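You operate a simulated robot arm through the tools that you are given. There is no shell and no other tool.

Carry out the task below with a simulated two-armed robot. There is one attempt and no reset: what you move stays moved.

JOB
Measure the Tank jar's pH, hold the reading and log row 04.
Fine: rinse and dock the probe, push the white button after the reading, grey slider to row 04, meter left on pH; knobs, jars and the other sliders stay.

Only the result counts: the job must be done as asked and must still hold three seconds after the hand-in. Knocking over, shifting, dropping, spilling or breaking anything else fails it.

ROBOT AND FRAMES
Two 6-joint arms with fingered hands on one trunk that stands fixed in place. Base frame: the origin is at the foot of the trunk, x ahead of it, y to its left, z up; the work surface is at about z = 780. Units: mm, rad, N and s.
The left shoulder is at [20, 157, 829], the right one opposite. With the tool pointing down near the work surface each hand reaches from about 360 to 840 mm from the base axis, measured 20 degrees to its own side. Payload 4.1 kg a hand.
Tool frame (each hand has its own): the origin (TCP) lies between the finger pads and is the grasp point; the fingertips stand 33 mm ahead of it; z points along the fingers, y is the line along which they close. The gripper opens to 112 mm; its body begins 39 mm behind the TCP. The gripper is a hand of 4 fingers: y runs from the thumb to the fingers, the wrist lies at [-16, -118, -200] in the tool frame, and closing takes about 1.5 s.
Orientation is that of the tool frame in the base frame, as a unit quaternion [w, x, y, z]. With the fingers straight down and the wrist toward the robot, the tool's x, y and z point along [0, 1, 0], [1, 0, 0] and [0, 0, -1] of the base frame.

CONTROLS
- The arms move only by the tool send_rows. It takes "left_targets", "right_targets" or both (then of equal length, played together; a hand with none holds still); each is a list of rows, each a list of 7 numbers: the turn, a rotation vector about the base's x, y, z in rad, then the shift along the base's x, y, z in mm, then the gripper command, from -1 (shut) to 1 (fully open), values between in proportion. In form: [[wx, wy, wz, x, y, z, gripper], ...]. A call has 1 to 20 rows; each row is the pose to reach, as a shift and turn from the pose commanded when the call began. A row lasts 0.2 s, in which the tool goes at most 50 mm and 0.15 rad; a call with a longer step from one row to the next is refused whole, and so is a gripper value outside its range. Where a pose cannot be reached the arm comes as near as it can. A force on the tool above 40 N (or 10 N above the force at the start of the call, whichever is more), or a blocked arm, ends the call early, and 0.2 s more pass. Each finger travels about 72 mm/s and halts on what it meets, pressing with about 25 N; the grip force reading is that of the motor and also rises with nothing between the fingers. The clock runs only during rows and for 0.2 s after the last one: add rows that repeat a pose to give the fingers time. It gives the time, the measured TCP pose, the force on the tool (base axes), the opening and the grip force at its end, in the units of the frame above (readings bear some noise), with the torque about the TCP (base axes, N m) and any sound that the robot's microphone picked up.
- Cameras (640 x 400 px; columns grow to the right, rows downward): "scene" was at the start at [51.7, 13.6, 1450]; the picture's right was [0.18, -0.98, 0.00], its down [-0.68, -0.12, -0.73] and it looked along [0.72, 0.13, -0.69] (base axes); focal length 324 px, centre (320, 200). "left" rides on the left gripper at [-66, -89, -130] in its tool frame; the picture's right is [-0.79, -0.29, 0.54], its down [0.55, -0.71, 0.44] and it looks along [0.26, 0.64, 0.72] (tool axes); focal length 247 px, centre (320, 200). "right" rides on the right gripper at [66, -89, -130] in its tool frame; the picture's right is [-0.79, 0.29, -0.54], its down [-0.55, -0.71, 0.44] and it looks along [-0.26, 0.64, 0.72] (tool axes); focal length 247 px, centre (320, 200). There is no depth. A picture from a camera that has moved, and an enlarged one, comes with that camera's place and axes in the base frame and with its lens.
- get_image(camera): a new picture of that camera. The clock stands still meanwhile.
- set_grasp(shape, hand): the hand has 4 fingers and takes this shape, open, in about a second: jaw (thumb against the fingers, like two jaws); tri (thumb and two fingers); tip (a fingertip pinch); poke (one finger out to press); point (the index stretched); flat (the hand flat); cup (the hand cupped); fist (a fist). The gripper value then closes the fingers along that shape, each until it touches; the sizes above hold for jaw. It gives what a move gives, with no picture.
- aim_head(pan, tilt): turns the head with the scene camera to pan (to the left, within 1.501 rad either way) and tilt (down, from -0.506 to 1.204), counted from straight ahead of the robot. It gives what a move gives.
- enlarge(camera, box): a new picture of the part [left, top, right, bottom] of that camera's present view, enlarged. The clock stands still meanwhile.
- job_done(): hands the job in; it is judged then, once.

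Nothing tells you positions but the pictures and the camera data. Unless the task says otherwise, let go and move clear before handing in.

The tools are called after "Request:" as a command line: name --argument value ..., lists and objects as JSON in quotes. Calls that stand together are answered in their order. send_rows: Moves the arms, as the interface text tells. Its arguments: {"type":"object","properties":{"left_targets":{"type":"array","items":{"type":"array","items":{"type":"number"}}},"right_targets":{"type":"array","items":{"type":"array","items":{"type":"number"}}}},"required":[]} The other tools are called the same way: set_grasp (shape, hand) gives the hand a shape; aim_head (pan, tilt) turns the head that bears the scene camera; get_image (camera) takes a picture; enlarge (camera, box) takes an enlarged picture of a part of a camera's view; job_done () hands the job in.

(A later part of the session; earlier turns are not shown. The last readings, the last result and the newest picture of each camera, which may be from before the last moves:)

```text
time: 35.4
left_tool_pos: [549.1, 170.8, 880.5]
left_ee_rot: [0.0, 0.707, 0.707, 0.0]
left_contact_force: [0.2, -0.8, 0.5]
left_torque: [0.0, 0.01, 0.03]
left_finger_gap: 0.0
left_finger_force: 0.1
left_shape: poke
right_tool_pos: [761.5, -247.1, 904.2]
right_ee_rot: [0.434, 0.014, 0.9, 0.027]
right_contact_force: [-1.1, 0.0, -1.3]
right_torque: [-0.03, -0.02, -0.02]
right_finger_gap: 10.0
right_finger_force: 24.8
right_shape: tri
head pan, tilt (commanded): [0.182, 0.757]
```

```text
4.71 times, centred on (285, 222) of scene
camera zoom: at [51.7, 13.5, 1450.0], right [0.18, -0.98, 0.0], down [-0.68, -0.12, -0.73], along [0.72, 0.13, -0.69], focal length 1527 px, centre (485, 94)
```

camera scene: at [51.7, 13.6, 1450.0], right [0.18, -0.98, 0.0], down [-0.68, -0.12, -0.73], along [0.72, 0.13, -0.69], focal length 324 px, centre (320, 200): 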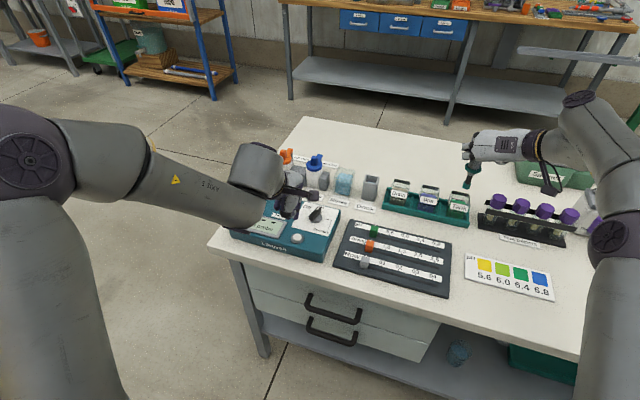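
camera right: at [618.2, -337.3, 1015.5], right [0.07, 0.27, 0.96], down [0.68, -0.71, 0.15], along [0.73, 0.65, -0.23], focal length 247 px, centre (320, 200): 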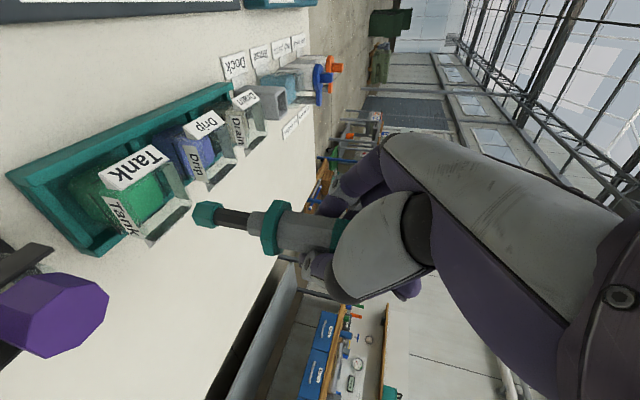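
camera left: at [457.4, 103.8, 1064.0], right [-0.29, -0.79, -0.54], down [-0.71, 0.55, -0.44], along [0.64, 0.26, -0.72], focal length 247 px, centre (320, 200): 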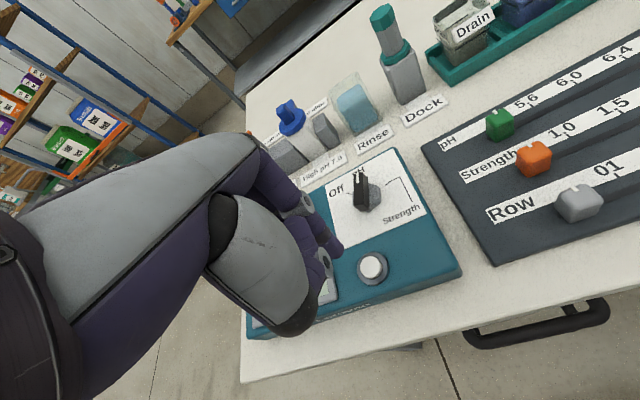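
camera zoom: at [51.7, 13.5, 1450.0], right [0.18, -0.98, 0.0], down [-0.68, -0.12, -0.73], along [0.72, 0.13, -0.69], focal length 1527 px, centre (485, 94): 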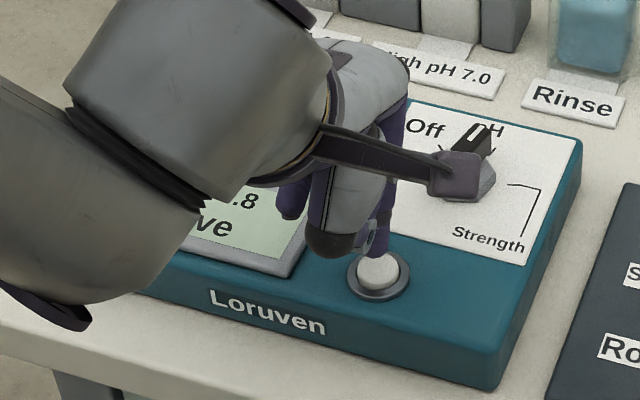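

The finger is right above the button. I'll press down in small steps.

Request:
send_rows --left_targets '[[0, 0, 0, 0, -1, -6, -1], [0, 0, 0, 0, -1, -10, -1], [0, 0, 0, 0, -1, -13, -1], [0, 0, 0, 0, -1, -16, -1], [0, 0, 0, 0, -1, -18, -1]]'

Request:
enlarge --camera "left" --box '[260, 180, 440, 320]'

Request:
enlarge --camera "scene" --box '[225, 180, 345, 265]'

```text
time: 36.6
left_tool_pos: [547.6, 168.1, 863.3]
left_ee_rot: [0.0, 0.707, 0.707, 0.001]
left_contact_force: [-0.1, 0.1, 0.5]
left_torque: [-0.04, 0.01, -0.04]
left_finger_gap: 0.0
left_finger_force: 0.0
left_shape: poke
right_tool_pos: [760.4, -247.0, 904.7]
right_ee_rot: [0.434, 0.012, 0.901, 0.027]
right_contact_force: [0.0, -0.6, -0.7]
right_torque: [0.0, 0.02, -0.04]
right_finger_gap: 9.8
right_finger_force: 24.8
right_shape: tri
head pan, tilt (commanded): [0.182, 0.757]
```

```text
2.86 times, centred on (350, 250) of left
camera zoom: at [457.4, 102.9, 993.7], right [-0.29, -0.79, -0.54], down [-0.71, 0.55, -0.44], along [0.64, 0.26, -0.72], focal length 706 px, centre (234, 57)
```

zoom: 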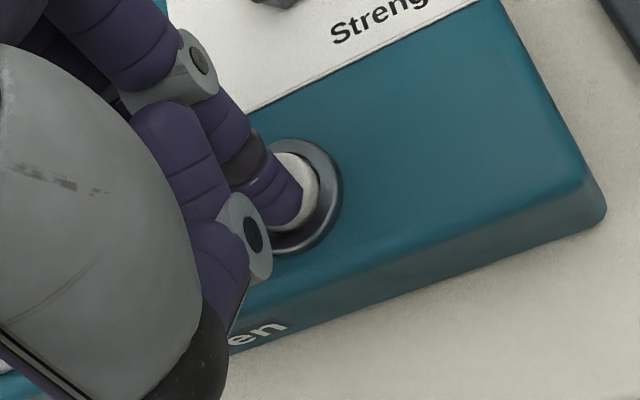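

```text
4.71 times, centred on (285, 222) of scene
camera zoom: at [51.7, 13.5, 1450.0], right [0.18, -0.98, 0.0], down [-0.68, -0.12, -0.73], along [0.72, 0.13, -0.69], focal length 1527 px, centre (485, 94)
```

zoom: 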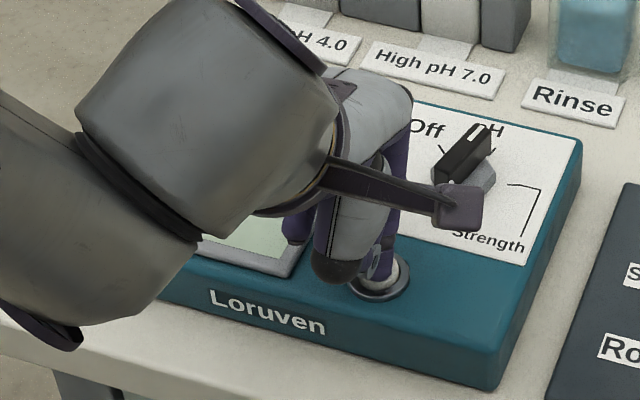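

No contact yet, and the fingertip is about 4 mm off the button's centre. I'll shift it slightly and continue pressing.

Request:
send_rows --left_targets '[[0, 0, 0, 3, -2.5, 0, -1], [0, 0, 0, 3, -2.5, -3, -1], [0, 0, 0, 3, -2.5, -6, -1], [0, 0, 0, 3, -2.5, -8, -1]]'

Request:
enlarge --camera "left" --box '[260, 180, 440, 320]'

Request:
enlarge --camera "scene" --box '[265, 210, 325, 260]'

```text
time: 37.6
left_tool_pos: [551.9, 165.4, 855.9]
left_ee_rot: [0.001, 0.707, 0.707, 0.002]
left_contact_force: [0.1, -3.3, 17.1]
left_torque: [0.01, 0.05, 0.02]
left_finger_gap: 0.2
left_finger_force: 0.0
left_shape: poke
right_tool_pos: [760.1, -247.8, 903.7]
right_ee_rot: [0.435, 0.013, 0.9, 0.027]
right_contact_force: [0.6, -0.4, -0.9]
right_torque: [-0.03, -0.03, 0.02]
right_finger_gap: 9.7
right_finger_force: 24.7
right_shape: tri
head pan, tilt (commanded): [0.182, 0.757]
heard: click
```

```text
2.86 times, centred on (350, 250) of left
camera zoom: at [460.9, 100.2, 987.5], right [-0.28, -0.79, -0.54], down [-0.71, 0.55, -0.44], along [0.65, 0.26, -0.72], focal length 706 px, centre (234, 57)
```

zoom: 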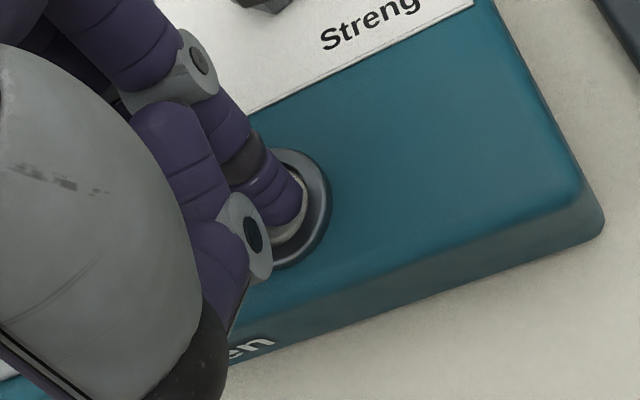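

```text
8.00 times, centred on (295, 235) of scene
camera zoom: at [51.3, 13.3, 1450.1], right [0.18, -0.98, 0.0], down [-0.68, -0.12, -0.73], along [0.72, 0.13, -0.69], focal length 2596 px, centre (520, -80)
```

zoom: 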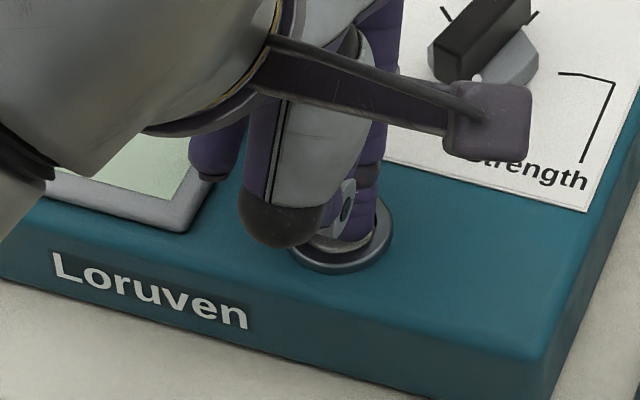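

I heard a click, so the button is pressed. I'll lift the left finger straight off and check the display.

Request:
send_rows --left_targets '[[0, 0, 0, 0, 0, 8, -1], [0, 0, 0, 0, 0, 25, -1], [0, 0, 0, 0, 0, 50, -1], [0, 0, 0, -10, 10, 80, -1], [0, 0, 0, -30, 30, 110, -1], [0, 0, 0, -60, 50, 140, -1], [0, 0, 0, -90, 70, 160, -1]]'

Request:
enlarge --camera "scene" --box '[225, 180, 345, 265]'

Request:
get_image --camera "left"

```text
time: 39.2
left_tool_pos: [461.9, 235.5, 1014.3]
left_ee_rot: [-0.001, 0.707, 0.708, -0.001]
left_contact_force: [0.5, 0.4, -0.5]
left_torque: [0.02, -0.03, -0.02]
left_finger_gap: 0.0
left_finger_force: 0.0
left_shape: poke
right_tool_pos: [761.9, -247.0, 904.3]
right_ee_rot: [0.434, 0.012, 0.901, 0.027]
right_contact_force: [-0.3, 0.1, -2.3]
right_torque: [0.04, 0.0, 0.03]
right_finger_gap: 9.8
right_finger_force: 24.8
right_shape: tri
head pan, tilt (commanded): [0.182, 0.757]
```

```text
4.71 times, centred on (285, 222) of scene
camera zoom: at [52.2, 13.4, 1450.0], right [0.18, -0.98, 0.0], down [-0.68, -0.12, -0.73], along [0.72, 0.13, -0.69], focal length 1527 px, centre (485, 94)
```

zoom: 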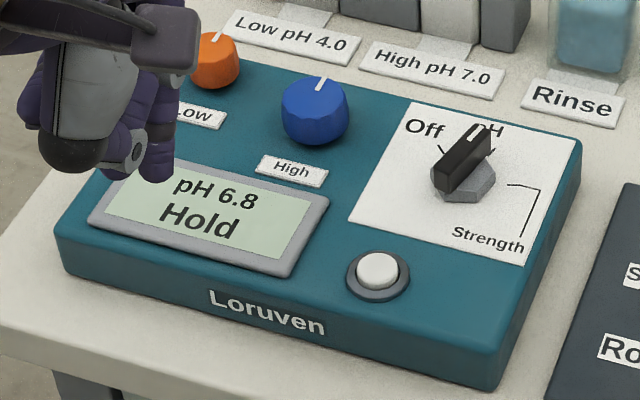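

```text
taken
camera left: at [371.5, 169.9, 1145.5], right [-0.29, -0.79, -0.54], down [-0.71, 0.55, -0.43], along [0.64, 0.26, -0.72], focal length 247 px, centre (320, 200)
```

left: 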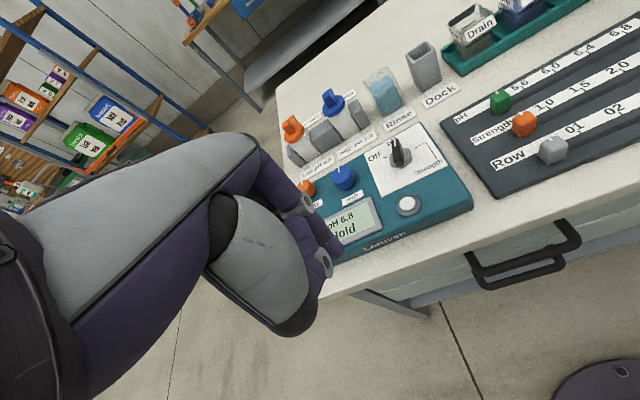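

"pH 6.8 Hold" is on the display. Next I lift the probe straight out of the Tank jar and carry it over to the rinse jar, around (800, 77).

Request:
send_rows --right_targets '[[0, 0, 0, 0, 0, 10, -1], [0, 0, 0, 0, 0, 25, -1], [0, 0, 0, 0, 0, 40, -1], [0, 0, 0, 0, 0, 55, -1], [0, 0, 0, 0, 0, 70, -1], [0, 0, 0, 0, 0, 82, -1], [0, 0, 0, 2, 10, 87, -1], [0, 0, 0, 5, 35, 87, -1], [0, 0, 0, 9, 65, 87, -1], [0, 0, 0, 13, 100, 87, -1], [0, 0, 0, 17, 135, 87, -1], [0, 0, 0, 21, 170, 87, -1], [0, 0, 0, 25, 205, 87, -1], [0, 0, 0, 29, 240, 87, -1], [0, 0, 0, 33, 275, 87, -1], [0, 0, 0, 36, 300, 87, -1], [0, 0, 0, 38, 318, 87, -1], [0, 0, 0, 38, 322, 87, -1], [0, 0, 0, 38, 322, 87, -1]]'

Request:
get_image --camera "scene"

Request:
enlarge --camera "scene" --box '[310, 130, 390, 210]'

Request:
get_image --camera "right"

Request:
enlarge --camera "left" --box '[320, 0, 480, 150]'

```text
time: 43.2
left_tool_pos: [462.1, 236.1, 1013.7]
left_ee_rot: [0.0, 0.707, 0.707, 0.0]
left_contact_force: [-0.4, -0.2, -0.6]
left_torque: [0.02, 0.0, 0.01]
left_finger_gap: 0.1
left_finger_force: 0.0
left_shape: poke
right_tool_pos: [790.2, 73.7, 989.3]
right_ee_rot: [0.435, 0.012, 0.9, 0.027]
right_contact_force: [-0.9, 0.2, -1.3]
right_torque: [-0.01, -0.04, 0.01]
right_finger_gap: 9.8
right_finger_force: 25.6
right_shape: tri
right hand out of reach, approached as far as the arm can: row 16, 17, 18, 19
head pan, tilt (commanded): [0.182, 0.757]
```

```text
taken
camera scene: at [51.7, 13.6, 1450.0], right [0.18, -0.98, 0.0], down [-0.68, -0.12, -0.73], along [0.72, 0.13, -0.69], focal length 324 px, centre (320, 200)
```

scene: 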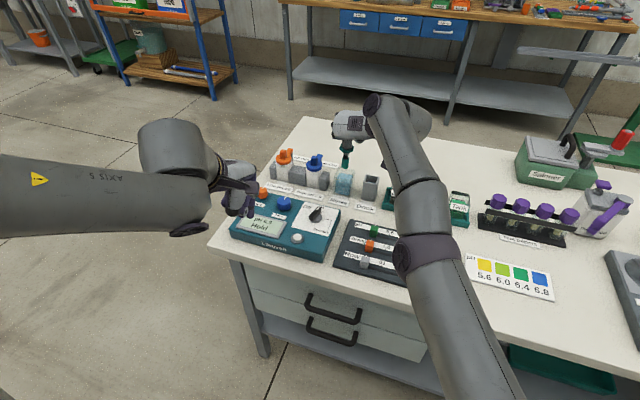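

```text
5.00 times, centred on (350, 170) of scene
camera zoom: at [51.7, 13.6, 1450.0], right [0.18, -0.98, 0.0], down [-0.68, -0.12, -0.73], along [0.72, 0.13, -0.69], focal length 1623 px, centre (170, 350)
```

zoom: 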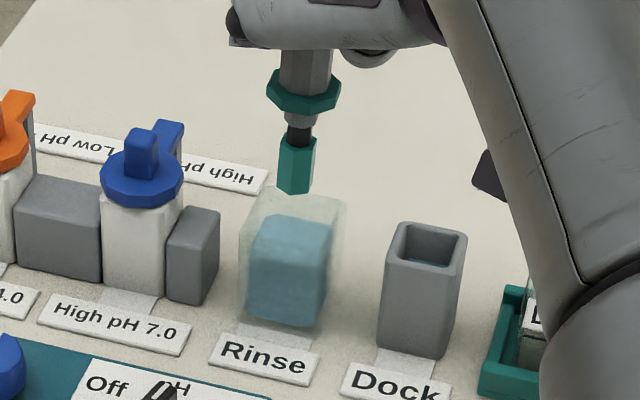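

```text
taken
camera right: at [647.6, -17.9, 1012.9], right [0.07, 0.23, 0.97], down [0.68, -0.72, 0.12], along [0.73, 0.66, -0.21], focal length 247 px, centre (320, 200)
```

right: 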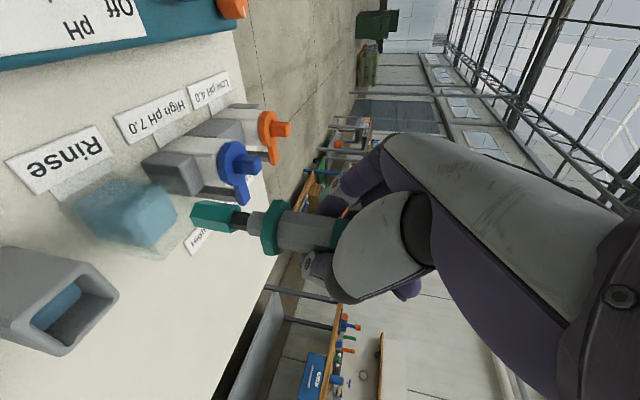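

```text
2.67 times, centred on (400, 75) of left
camera zoom: at [371.4, 170.0, 1145.5], right [-0.29, -0.79, -0.54], down [-0.71, 0.55, -0.44], along [0.64, 0.26, -0.72], focal length 659 px, centre (107, 533)
```

zoom: 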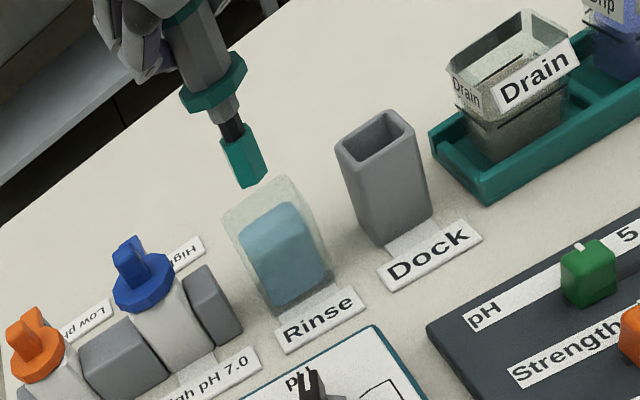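

The probe hangs near the rinse jar but the arm is at the edge of its reach, and the tip looks slightly short of the jar's centre. I'll enlarge views of the rinse rim.

Request:
enlarge --camera "scene" --box '[330, 155, 370, 195]'

Request:
enlarge --camera "left" --box '[360, 40, 420, 130]'

Request:
enlarge --camera "right" --box '[50, 140, 270, 290]'

```text
10.00 times, centred on (350, 175) of scene
camera zoom: at [51.7, 13.6, 1450.0], right [0.18, -0.98, 0.0], down [-0.68, -0.12, -0.73], along [0.72, 0.13, -0.69], focal length 3245 px, centre (20, 450)
```

zoom: 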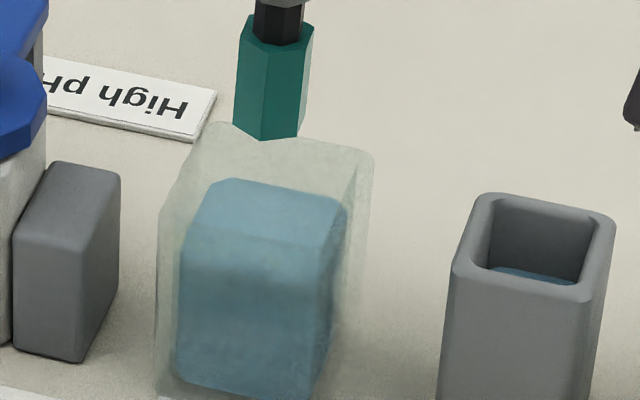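

```text
4.44 times, centred on (390, 85) of left
camera zoom: at [371.4, 170.0, 1145.5], right [-0.29, -0.79, -0.54], down [-0.71, 0.55, -0.44], along [0.64, 0.26, -0.72], focal length 1098 px, centre (9, 711)
```

zoom: 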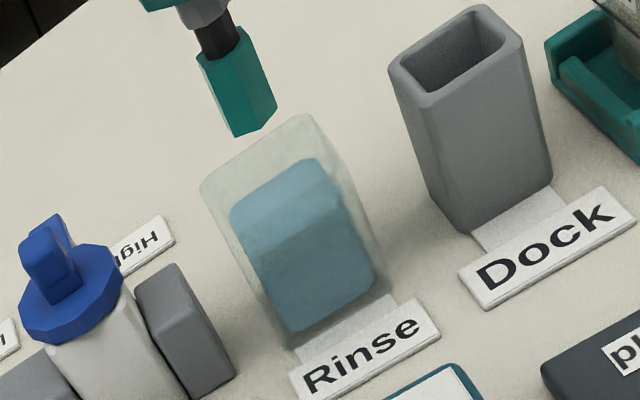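

```text
2.67 times, centred on (160, 215) of right
camera zoom: at [647.6, -17.9, 1012.9], right [0.07, 0.23, 0.97], down [0.68, -0.72, 0.12], along [0.73, 0.66, -0.21], focal length 659 px, centre (747, 160)
```

zoom: 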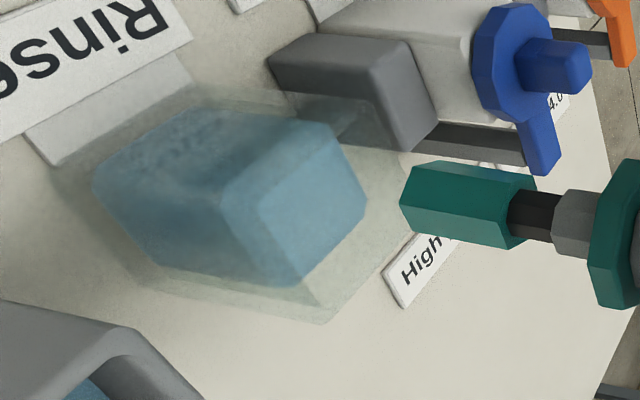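

The tip is about 15 mm short of the rinse jar's centre and at the reach limit. Turning the hand clockwise about the probe gains reach without tilting it, so I'll do that, straighten the probe and shift forward.

Request:
send_rows --right_targets '[[-0.015, 0, -0.12, 0, 0, -4, -1], [-0.03, 0, -0.24, 1, 0, -10, -1], [-0.035, 0, -0.32, 4, 0, -15, -1], [-0.035, 0, -0.32, 9, 1, -19, -1], [-0.035, 0, -0.32, 13, 2, -20, -1], [-0.035, 0, -0.32, 13, 2, -20, -1]]'

Request:
enlarge --camera "scene" --box '[310, 130, 390, 210]'

Request:
enlarge --camera "left" --box '[360, 20, 420, 130]'

Request:
enlarge --camera "right" --box '[50, 120, 290, 290]'

```text
time: 44.6
left_tool_pos: [462.8, 235.1, 1013.3]
left_ee_rot: [0.0, 0.707, 0.707, 0.0]
left_contact_force: [0.4, -0.5, 0.8]
left_torque: [0.02, -0.03, -0.03]
left_finger_gap: 0.0
left_finger_force: 0.0
left_shape: poke
right_tool_pos: [816.0, 67.9, 971.4]
right_ee_rot: [0.434, 0.163, 0.883, -0.071]
right_contact_force: [-0.1, -0.6, -1.1]
right_torque: [0.0, 0.02, -0.04]
right_finger_gap: 9.7
right_finger_force: 25.2
right_shape: tri
right hand out of reach, approached as far as the arm can: row 1, 2, 3, 4, 5, 6
head pan, tilt (commanded): [0.182, 0.757]
```

```text
5.00 times, centred on (350, 170) of scene
camera zoom: at [51.7, 13.7, 1450.0], right [0.18, -0.98, 0.0], down [-0.68, -0.12, -0.73], along [0.72, 0.13, -0.69], focal length 1623 px, centre (170, 350)
```

zoom: 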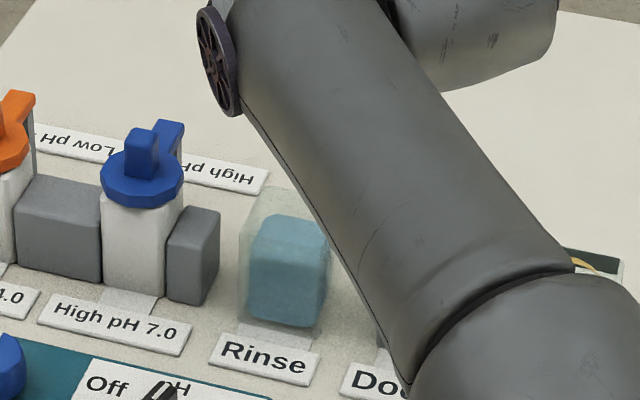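

```text
3.64 times, centred on (390, 75) of left
camera zoom: at [371.4, 170.1, 1145.5], right [-0.29, -0.79, -0.54], down [-0.71, 0.55, -0.44], along [0.64, 0.26, -0.72], focal length 898 px, centre (66, 654)
```

zoom: 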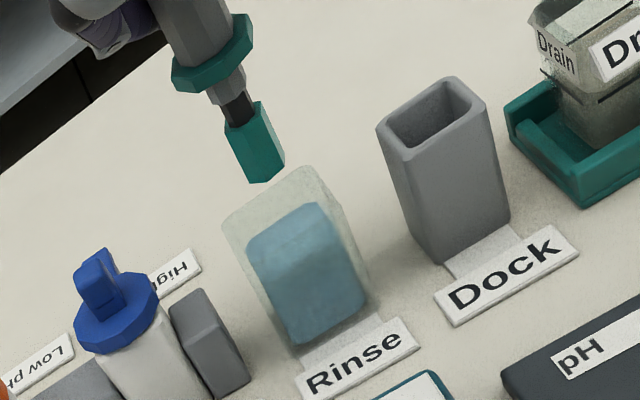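

```text
2.35 times, centred on (170, 205) of right
camera zoom: at [650.0, 34.8, 997.9], right [0.15, 0.23, 0.96], down [0.39, -0.91, 0.16], along [0.91, 0.35, -0.23], focal length 581 px, centre (673, 188)
```

zoom: 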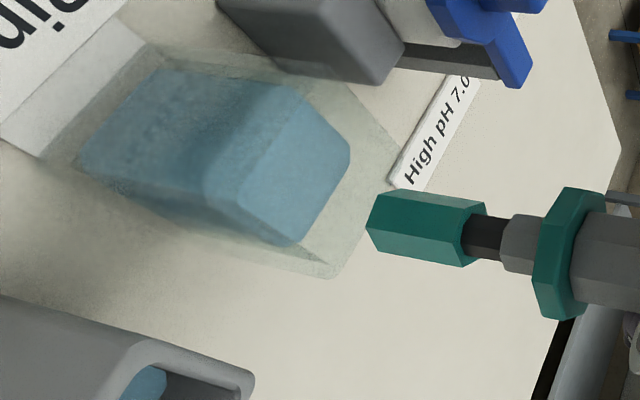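

The arm reports it couldn't quite reach and its posture changed. I'll look at the full scene before moving further.

Request:
get_image --camera "scene"

Request:
get_image --camera "left"

Request:
get_image --camera "right"

```text
taken
camera scene: at [51.7, 13.7, 1450.0], right [0.18, -0.98, 0.0], down [-0.68, -0.12, -0.73], along [0.72, 0.13, -0.69], focal length 324 px, centre (320, 200)
```

scene: 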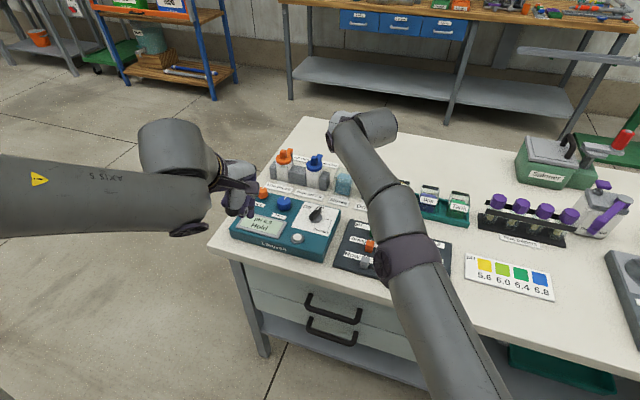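

```text
taken
camera left: at [371.4, 170.1, 1145.5], right [-0.29, -0.79, -0.54], down [-0.71, 0.55, -0.44], along [0.64, 0.26, -0.72], focal length 247 px, centre (320, 200)
```

left: 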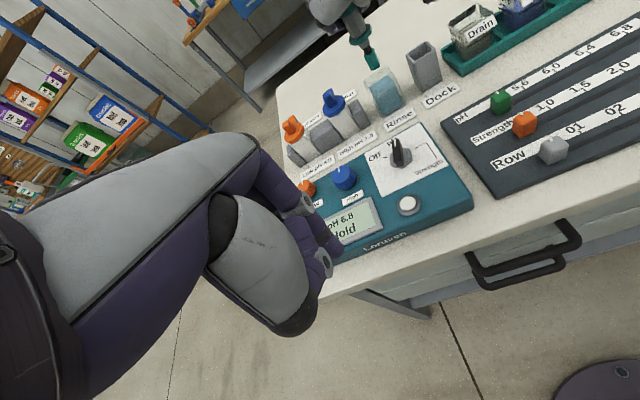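

```text
taken
camera right: at [650.0, 34.8, 997.9], right [0.15, 0.23, 0.96], down [0.39, -0.91, 0.16], along [0.91, 0.35, -0.23], focal length 247 px, centre (320, 200)
```

right: 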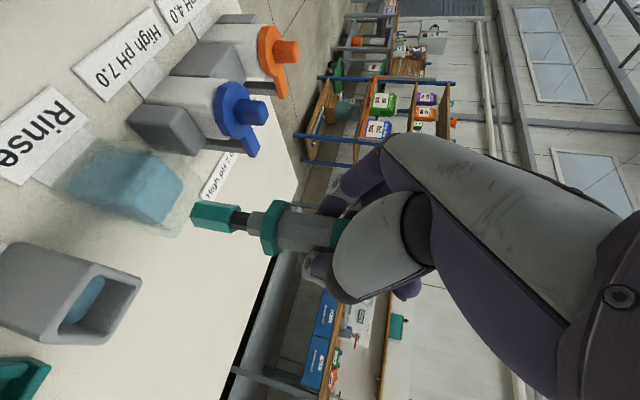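

The tip is now about 10 mm too far forward over the rinse jar, at (813, 74, 864). I'll bring it back a little, which also eases the reach.

Request:
send_rows --right_targets '[[0, 0, 0, -4, 1, 0, -1], [0, 0, 0, -8, 3, 0, -1], [0, 0, 0, -10, 4, 0, -1], [0, 0, 0, -10, 4, 0, -1]]'

Request:
enlarge --camera "left" --box '[360, 20, 420, 130]'

Request:
enlarge --camera "right" --box '[50, 120, 290, 290]'

Request:
enlarge --camera "scene" --box '[310, 130, 390, 210]'

```text
time: 45.6
left_tool_pos: [462.3, 235.7, 1015.4]
left_ee_rot: [0.0, 0.706, 0.708, 0.001]
left_contact_force: [-0.1, -0.6, 0.4]
left_torque: [0.0, -0.01, -0.01]
left_finger_gap: 0.0
left_finger_force: 0.1
left_shape: poke
right_tool_pos: [804.6, 80.5, 970.8]
right_ee_rot: [0.433, 0.148, 0.887, -0.059]
right_contact_force: [0.2, 0.6, -1.1]
right_torque: [-0.02, 0.0, 0.0]
right_finger_gap: 9.7
right_finger_force: 24.8
right_shape: tri
right hand out of reach, approached as far as the arm can: row 1, 2, 3, 4
head pan, tilt (commanded): [0.182, 0.757]
```

```text
3.64 times, centred on (390, 75) of left
camera zoom: at [371.4, 170.0, 1145.5], right [-0.29, -0.79, -0.54], down [-0.71, 0.55, -0.44], along [0.64, 0.26, -0.72], focal length 898 px, centre (66, 654)
```

zoom: 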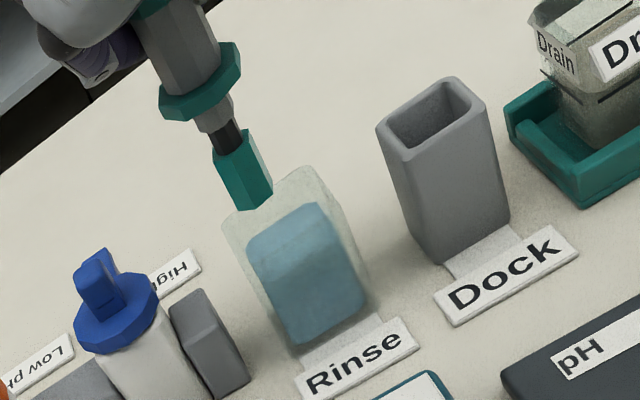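

```text
2.35 times, centred on (170, 205) of right
camera zoom: at [640.4, 40.3, 997.2], right [0.15, 0.23, 0.96], down [0.42, -0.89, 0.15], along [0.89, 0.39, -0.23], focal length 581 px, centre (673, 188)
```

zoom: 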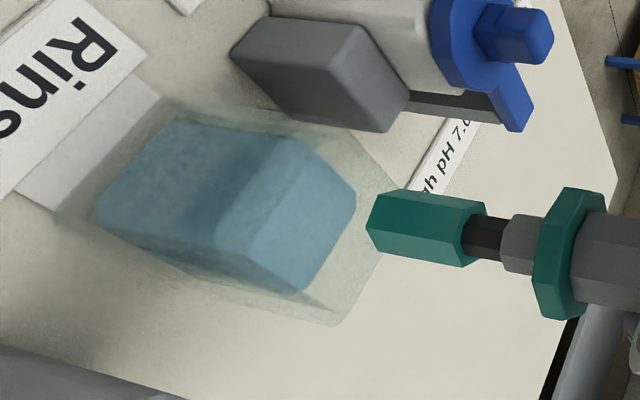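

```text
5.00 times, centred on (350, 170) of scene
camera zoom: at [51.7, 13.6, 1450.0], right [0.18, -0.98, 0.0], down [-0.68, -0.12, -0.73], along [0.72, 0.13, -0.69], focal length 1623 px, centre (170, 350)
```

zoom: 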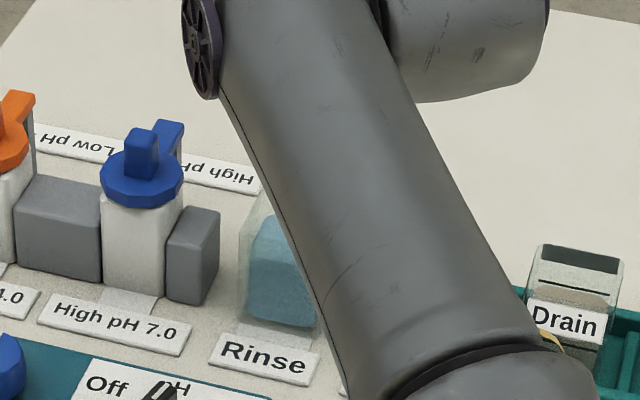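

The tip is within about 6 mm of the rinse opening's centre. I'll make one more small correction toward the robot and check that the pose is reached properly.

Request:
send_rows --right_targets '[[0, 0, 0, -3, -3, 0, -1], [0, 0, 0, -5, -6, 0, -1], [0, 0, 0, -5, -6, 0, -1]]'

Request:
enlarge --camera "left" --box '[360, 20, 420, 130]'

Request:
enlarge --camera "right" --box '[50, 120, 290, 290]'

```text
time: 46.4
left_tool_pos: [461.3, 235.3, 1014.5]
left_ee_rot: [0.0, 0.707, 0.707, 0.0]
left_contact_force: [0.1, 0.3, -0.2]
left_torque: [-0.01, 0.02, 0.0]
left_finger_gap: 0.0
left_finger_force: 0.0
left_shape: poke
right_tool_pos: [803.6, 78.7, 972.4]
right_ee_rot: [0.433, 0.149, 0.887, -0.059]
right_contact_force: [0.1, -0.5, -3.1]
right_torque: [0.0, -0.01, -0.01]
right_finger_gap: 9.8
right_finger_force: 25.2
right_shape: tri
right hand out of reach, approached as far as the arm can: row 1, 2, 3
head pan, tilt (commanded): [0.182, 0.757]
```

```text
3.64 times, centred on (390, 75) of left
camera zoom: at [371.4, 170.0, 1145.5], right [-0.29, -0.79, -0.54], down [-0.71, 0.55, -0.44], along [0.64, 0.26, -0.72], focal length 898 px, centre (66, 654)
```

zoom: 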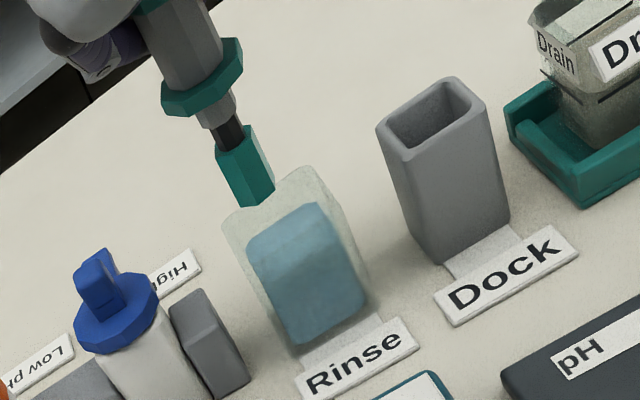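

```text
2.35 times, centred on (170, 205) of right
camera zoom: at [640.9, 38.6, 997.9], right [0.15, 0.23, 0.96], down [0.42, -0.89, 0.15], along [0.89, 0.39, -0.23], focal length 581 px, centre (673, 188)
```

zoom: 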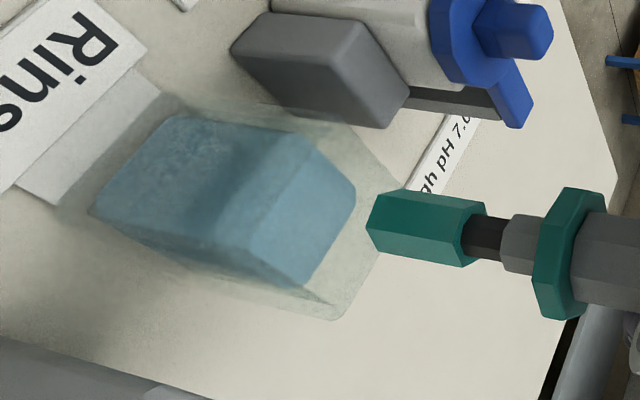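

The arm is still at its limit at this height; being lower eases the reach. I'll lower by 10 mm, keeping the tip just above the rim, with the correction included.

Request:
send_rows --right_targets '[[0, 0, 0, -2, -2, -4, -1], [0, 0, 0, -3, -4, -8, -1], [0, 0, 0, -3, -5, -10, -1], [0, 0, 0, -3, -5, -10, -1]]'

Request:
enlarge --camera "left" --box '[360, 20, 420, 130]'

Request:
enlarge --camera "right" --box '[50, 120, 290, 290]'

```text
time: 47.4
left_tool_pos: [462.0, 234.0, 1015.8]
left_ee_rot: [0.0, 0.707, 0.707, 0.0]
left_contact_force: [0.3, 0.0, 1.0]
left_torque: [0.02, 0.01, -0.03]
left_finger_gap: 0.3
left_finger_force: 0.0
left_shape: poke
right_tool_pos: [807.5, 75.5, 962.4]
right_ee_rot: [0.433, 0.148, 0.887, -0.059]
right_contact_force: [0.4, -1.0, -1.4]
right_torque: [-0.01, 0.01, 0.0]
right_finger_gap: 9.9
right_finger_force: 25.2
right_shape: tri
right hand out of reach, approached as far as the arm can: row 1, 2, 3, 4
head pan, tilt (commanded): [0.182, 0.757]
```

```text
3.64 times, centred on (390, 75) of left
camera zoom: at [371.4, 170.0, 1145.5], right [-0.29, -0.79, -0.54], down [-0.71, 0.55, -0.44], along [0.64, 0.26, -0.72], focal length 898 px, centre (66, 654)
```

zoom: 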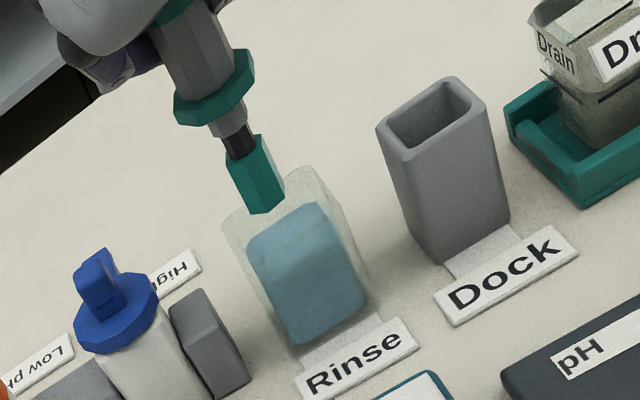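

```text
2.35 times, centred on (170, 205) of right
camera zoom: at [643.7, 35.3, 989.2], right [0.15, 0.23, 0.96], down [0.42, -0.89, 0.15], along [0.89, 0.39, -0.23], focal length 581 px, centre (673, 188)
```

zoom: 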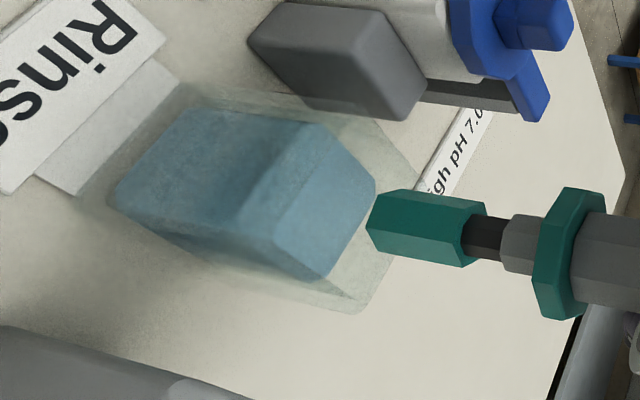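

The arm seems stuck fully stretched, since inward commands barely register. I'll pull it back and up clear of the jar to bend the elbow again, then approach more carefully.

Request:
send_rows --right_targets '[[0, 0, 0, -12, -3, 5, -1], [0, 0, 0, -28, -6, 10, -1], [0, 0, 0, -45, -10, 14, -1], [0, 0, 0, -60, -12, 16, -1], [0, 0, 0, -60, -12, 16, -1]]'

Request:
get_image --camera "scene"

Request:
get_image --camera "right"

```text
time: 48.6
left_tool_pos: [462.2, 235.9, 1013.9]
left_ee_rot: [0.0, 0.708, 0.707, 0.0]
left_contact_force: [0.1, 0.7, 0.9]
left_torque: [-0.02, 0.02, -0.02]
left_finger_gap: 0.1
left_finger_force: 0.0
left_shape: poke
right_tool_pos: [799.6, 81.5, 987.7]
right_ee_rot: [0.432, 0.149, 0.887, -0.059]
right_contact_force: [0.3, -0.6, -1.4]
right_torque: [0.01, -0.04, -0.04]
right_finger_gap: 9.8
right_finger_force: 24.8
right_shape: tri
right hand out of reach, approached as far as the arm can: row 1, 2, 3, 4, 5
head pan, tilt (commanded): [0.182, 0.757]
```

```text
taken
camera scene: at [51.7, 13.6, 1450.0], right [0.18, -0.98, 0.0], down [-0.68, -0.12, -0.73], along [0.72, 0.13, -0.69], focal length 324 px, centre (320, 200)
```

scene: 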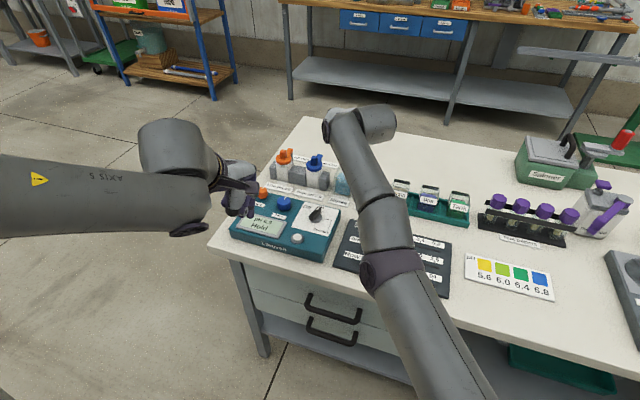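

```text
taken
camera right: at [636.5, 41.1, 1013.7], right [0.15, 0.23, 0.96], down [0.42, -0.89, 0.15], along [0.89, 0.39, -0.23], focal length 247 px, centre (320, 200)
```

right: 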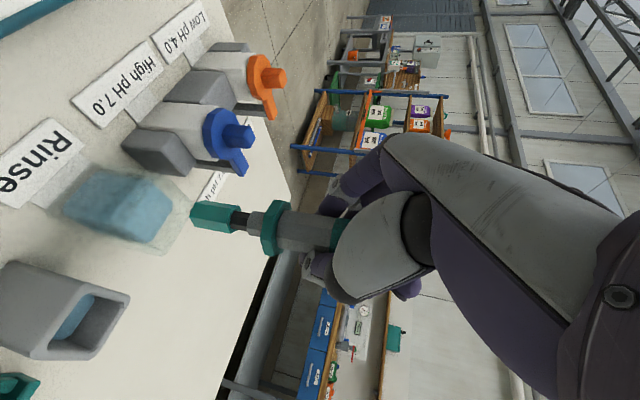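

The arm still isn't following inward commands, so a wrist joint is probably at its limit after the clockwise turn. I'll undo that yaw while retreating, with the tip staying well above everything.

Request:
send_rows --right_targets '[[0, 0, 0.1, -6, -8, 0, -1], [0, 0, 0.2, -12, -16, 0, -1], [0, 0, 0.32, -18, -24, 0, -1], [0, 0, 0.32, -20, -30, 0, -1], [0, 0, 0.32, -20, -30, 0, -1]]'

Request:
get_image --camera "scene"

Request:
get_image --camera "right"

```text
time: 49.8
left_tool_pos: [462.1, 236.7, 1013.4]
left_ee_rot: [0.0, 0.708, 0.707, 0.0]
left_contact_force: [0.3, 0.2, 0.6]
left_torque: [-0.01, 0.02, 0.0]
left_finger_gap: 0.0
left_finger_force: 0.0
left_shape: poke
right_tool_pos: [779.7, 50.7, 987.3]
right_ee_rot: [0.437, 0.005, 0.899, 0.011]
right_contact_force: [-0.3, 0.3, -2.2]
right_torque: [-0.01, -0.03, -0.03]
right_finger_gap: 10.1
right_finger_force: 25.3
right_shape: tri
right hand out of reach, approached as far as the arm can: row 1, 2, 3
head pan, tilt (commanded): [0.182, 0.757]
```

```text
taken
camera scene: at [52.1, 13.8, 1450.0], right [0.18, -0.98, 0.0], down [-0.68, -0.12, -0.73], along [0.72, 0.13, -0.69], focal length 324 px, centre (320, 200)
```

scene: 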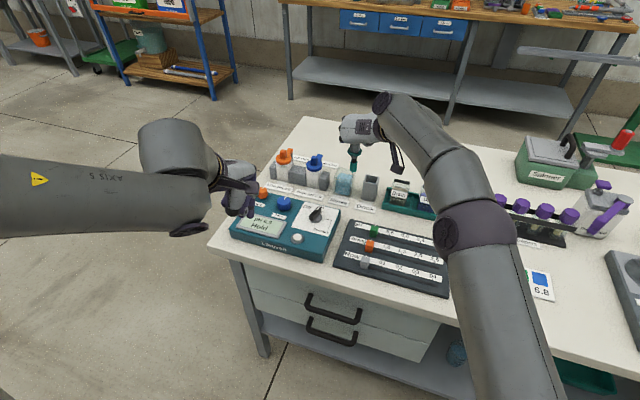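

```text
taken
camera right: at [636.9, -38.5, 1014.1], right [0.07, 0.26, 0.96], down [0.68, -0.71, 0.15], along [0.73, 0.65, -0.23], focal length 247 px, centre (320, 200)
```

right: 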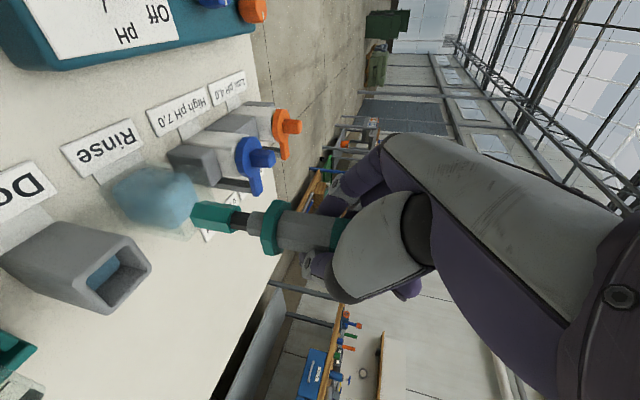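

The arm is free again; the clockwise yaw had been the problem. Instead I'll lean the probe's tip forward about 7°, which moves the wrist well inside reach. First I measure the current tip position.

Request:
send_rows --right_targets '[[0, -0.06, 0, 0, 0, 0, -1], [0, -0.12, 0, 0, 0, 0, -1], [0, -0.12, 0, 0, 0, 0, -1]]'

Request:
enlarge --camera "scene" --box '[320, 130, 390, 200]'

Request:
enlarge --camera "left" --box '[340, 0, 420, 130]'

Request:
enlarge --camera "right" --box '[70, 120, 290, 290]'

```text
time: 50.6
left_tool_pos: [462.3, 235.0, 1014.1]
left_ee_rot: [0.0, 0.707, 0.707, 0.0]
left_contact_force: [0.0, 0.0, 0.0]
left_torque: [-0.01, -0.02, -0.01]
left_finger_gap: 0.0
left_finger_force: 0.1
left_shape: poke
right_tool_pos: [780.3, 51.9, 987.9]
right_ee_rot: [0.491, 0.005, 0.871, 0.012]
right_contact_force: [-0.6, -0.2, -1.0]
right_torque: [-0.01, -0.02, 0.02]
right_finger_gap: 9.6
right_finger_force: 24.7
right_shape: tri
head pan, tilt (commanded): [0.182, 0.757]
```

```text
5.71 times, centred on (355, 165) of scene
camera zoom: at [51.7, 13.6, 1450.0], right [0.18, -0.98, 0.0], down [-0.68, -0.12, -0.73], along [0.72, 0.13, -0.69], focal length 1854 px, centre (120, 400)
```

zoom: 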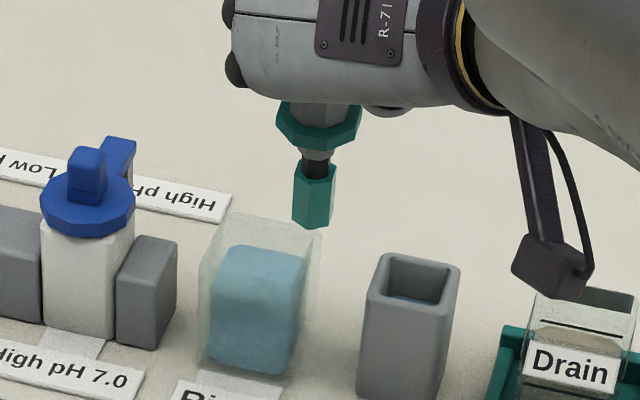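

```text
3.08 times, centred on (380, 65) of left
camera zoom: at [371.4, 170.0, 1145.5], right [-0.29, -0.79, -0.54], down [-0.71, 0.55, -0.44], along [0.64, 0.26, -0.72], focal length 760 px, centre (135, 615)
```

zoom: 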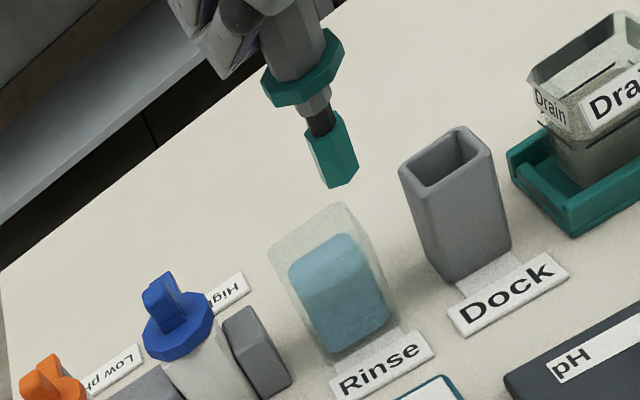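

```text
2.35 times, centred on (180, 205) of right
camera zoom: at [634.7, -38.4, 996.6], right [-0.05, 0.26, 0.96], down [0.66, -0.71, 0.23], along [0.75, 0.65, -0.14], focal length 581 px, centre (649, 188)
```

zoom: 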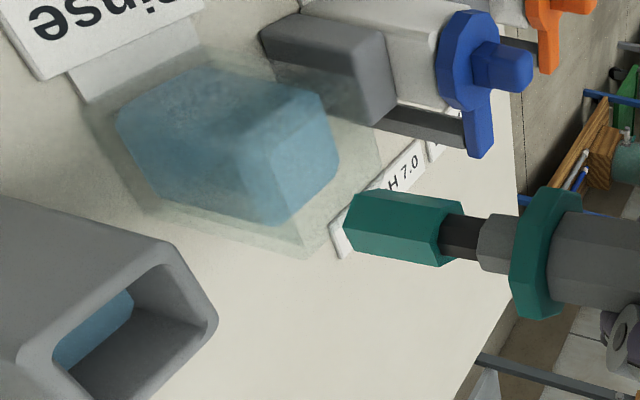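

With the forward lean the pose is reached exactly, and triangulation puts the tip at about (797, 52, 873). I'll shift it over the rinse jar's centre and check before lowering.

Request:
send_rows --right_targets '[[0, 0, 0, 3, 8, 0, -1], [0, 0, 0, 6, 17, -2, -1], [0, 0, 0, 8, 25, -5, -1], [0, 0, 0, 8, 25, -5, -1]]'

Request:
enlarge --camera "scene" --box '[320, 130, 390, 200]'

Request:
enlarge --camera "left" --box '[340, 0, 420, 130]'

Request:
enlarge --camera "right" --box '[70, 120, 290, 290]'

```text
time: 51.6
left_tool_pos: [461.2, 235.4, 1012.8]
left_ee_rot: [0.0, 0.707, 0.707, 0.0]
left_contact_force: [-0.3, 0.2, 0.0]
left_torque: [0.01, 0.02, -0.04]
left_finger_gap: 0.1
left_finger_force: 0.0
left_shape: poke
right_tool_pos: [787.7, 76.2, 983.2]
right_ee_rot: [0.491, 0.005, 0.871, 0.012]
right_contact_force: [0.0, 0.2, -1.6]
right_torque: [0.0, -0.02, 0.01]
right_finger_gap: 9.9
right_finger_force: 25.6
right_shape: tri
head pan, tilt (commanded): [0.182, 0.757]
```

```text
5.71 times, centred on (355, 165) of scene
camera zoom: at [51.7, 13.5, 1450.0], right [0.18, -0.98, 0.0], down [-0.68, -0.12, -0.73], along [0.72, 0.13, -0.69], focal length 1854 px, centre (120, 400)
```

zoom: 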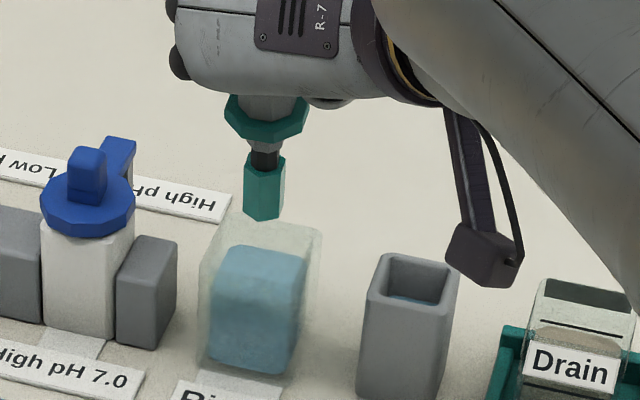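

```text
3.08 times, centred on (380, 65) of left
camera zoom: at [371.4, 170.0, 1145.5], right [-0.29, -0.79, -0.54], down [-0.71, 0.55, -0.44], along [0.64, 0.26, -0.72], focal length 760 px, centre (135, 615)
```

zoom: 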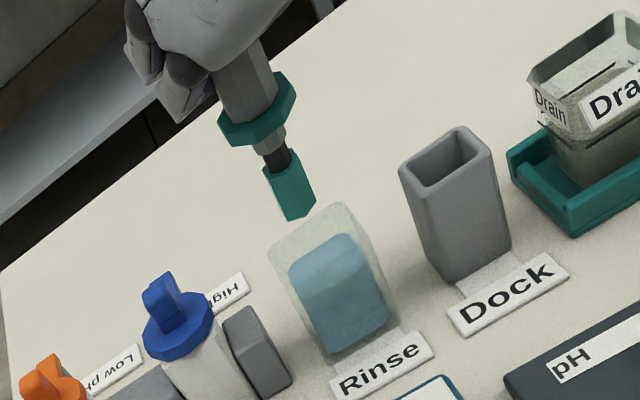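

```text
2.35 times, centred on (180, 205) of right
camera zoom: at [642.9, -13.2, 992.0], right [-0.05, 0.26, 0.96], down [0.66, -0.71, 0.23], along [0.75, 0.65, -0.14], focal length 581 px, centre (649, 188)
```

zoom: 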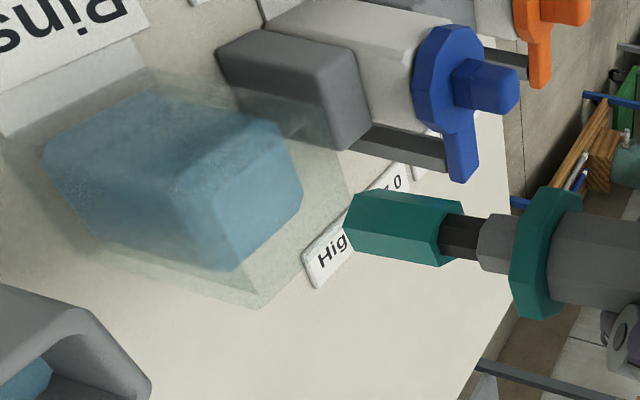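

Tip at about (802, 78), directly above the rinse opening's centre. Lowering it into the rinse jar in two stages.

Request:
send_rows --right_targets '[[0, 0, 0, 1, 0, -8, -1], [0, 0, 0, 2, 0, -16, -1], [0, 0, 0, 2, 0, -24, -1], [0, 0, 0, 2, 0, -32, -1], [0, 0, 0, 2, 0, -40, -1], [0, 0, 0, 2, 0, -40, -1]]'

Request:
enlarge --camera "scene" --box '[320, 130, 390, 200]'

Request:
enlarge --camera "left" --box '[340, 0, 420, 130]'

```text
time: 53.0
left_tool_pos: [461.8, 236.2, 1014.9]
left_ee_rot: [-0.001, 0.707, 0.707, 0.0]
left_contact_force: [1.3, 0.0, 0.0]
left_torque: [0.0, -0.01, 0.02]
left_finger_gap: 0.0
left_finger_force: 0.2
left_shape: poke
right_tool_pos: [790.9, 76.4, 942.7]
right_ee_rot: [0.49, 0.004, 0.872, 0.011]
right_contact_force: [0.1, 0.1, -1.9]
right_torque: [0.02, 0.04, 0.0]
right_finger_gap: 10.1
right_finger_force: 25.6
right_shape: tri
head pan, tilt (commanded): [0.182, 0.757]
```

```text
5.71 times, centred on (355, 165) of scene
camera zoom: at [51.7, 13.6, 1450.0], right [0.18, -0.98, 0.0], down [-0.68, -0.12, -0.73], along [0.72, 0.13, -0.69], focal length 1854 px, centre (120, 400)
```

zoom: 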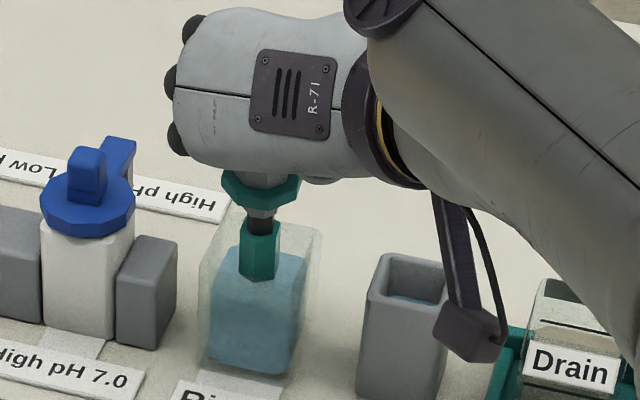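

```text
3.08 times, centred on (380, 65) of left
camera zoom: at [371.4, 170.0, 1145.5], right [-0.29, -0.79, -0.54], down [-0.71, 0.55, -0.44], along [0.64, 0.26, -0.72], focal length 760 px, centre (135, 615)
```

zoom: 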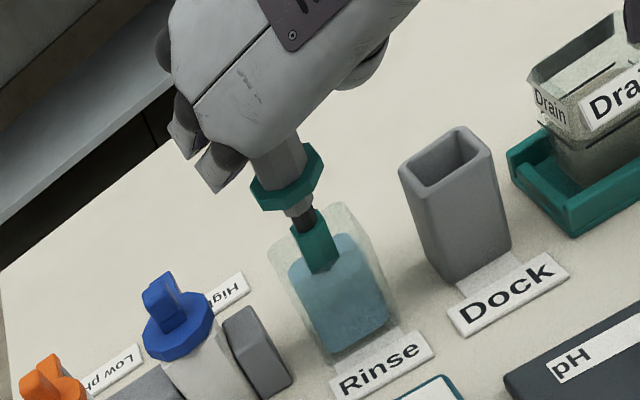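

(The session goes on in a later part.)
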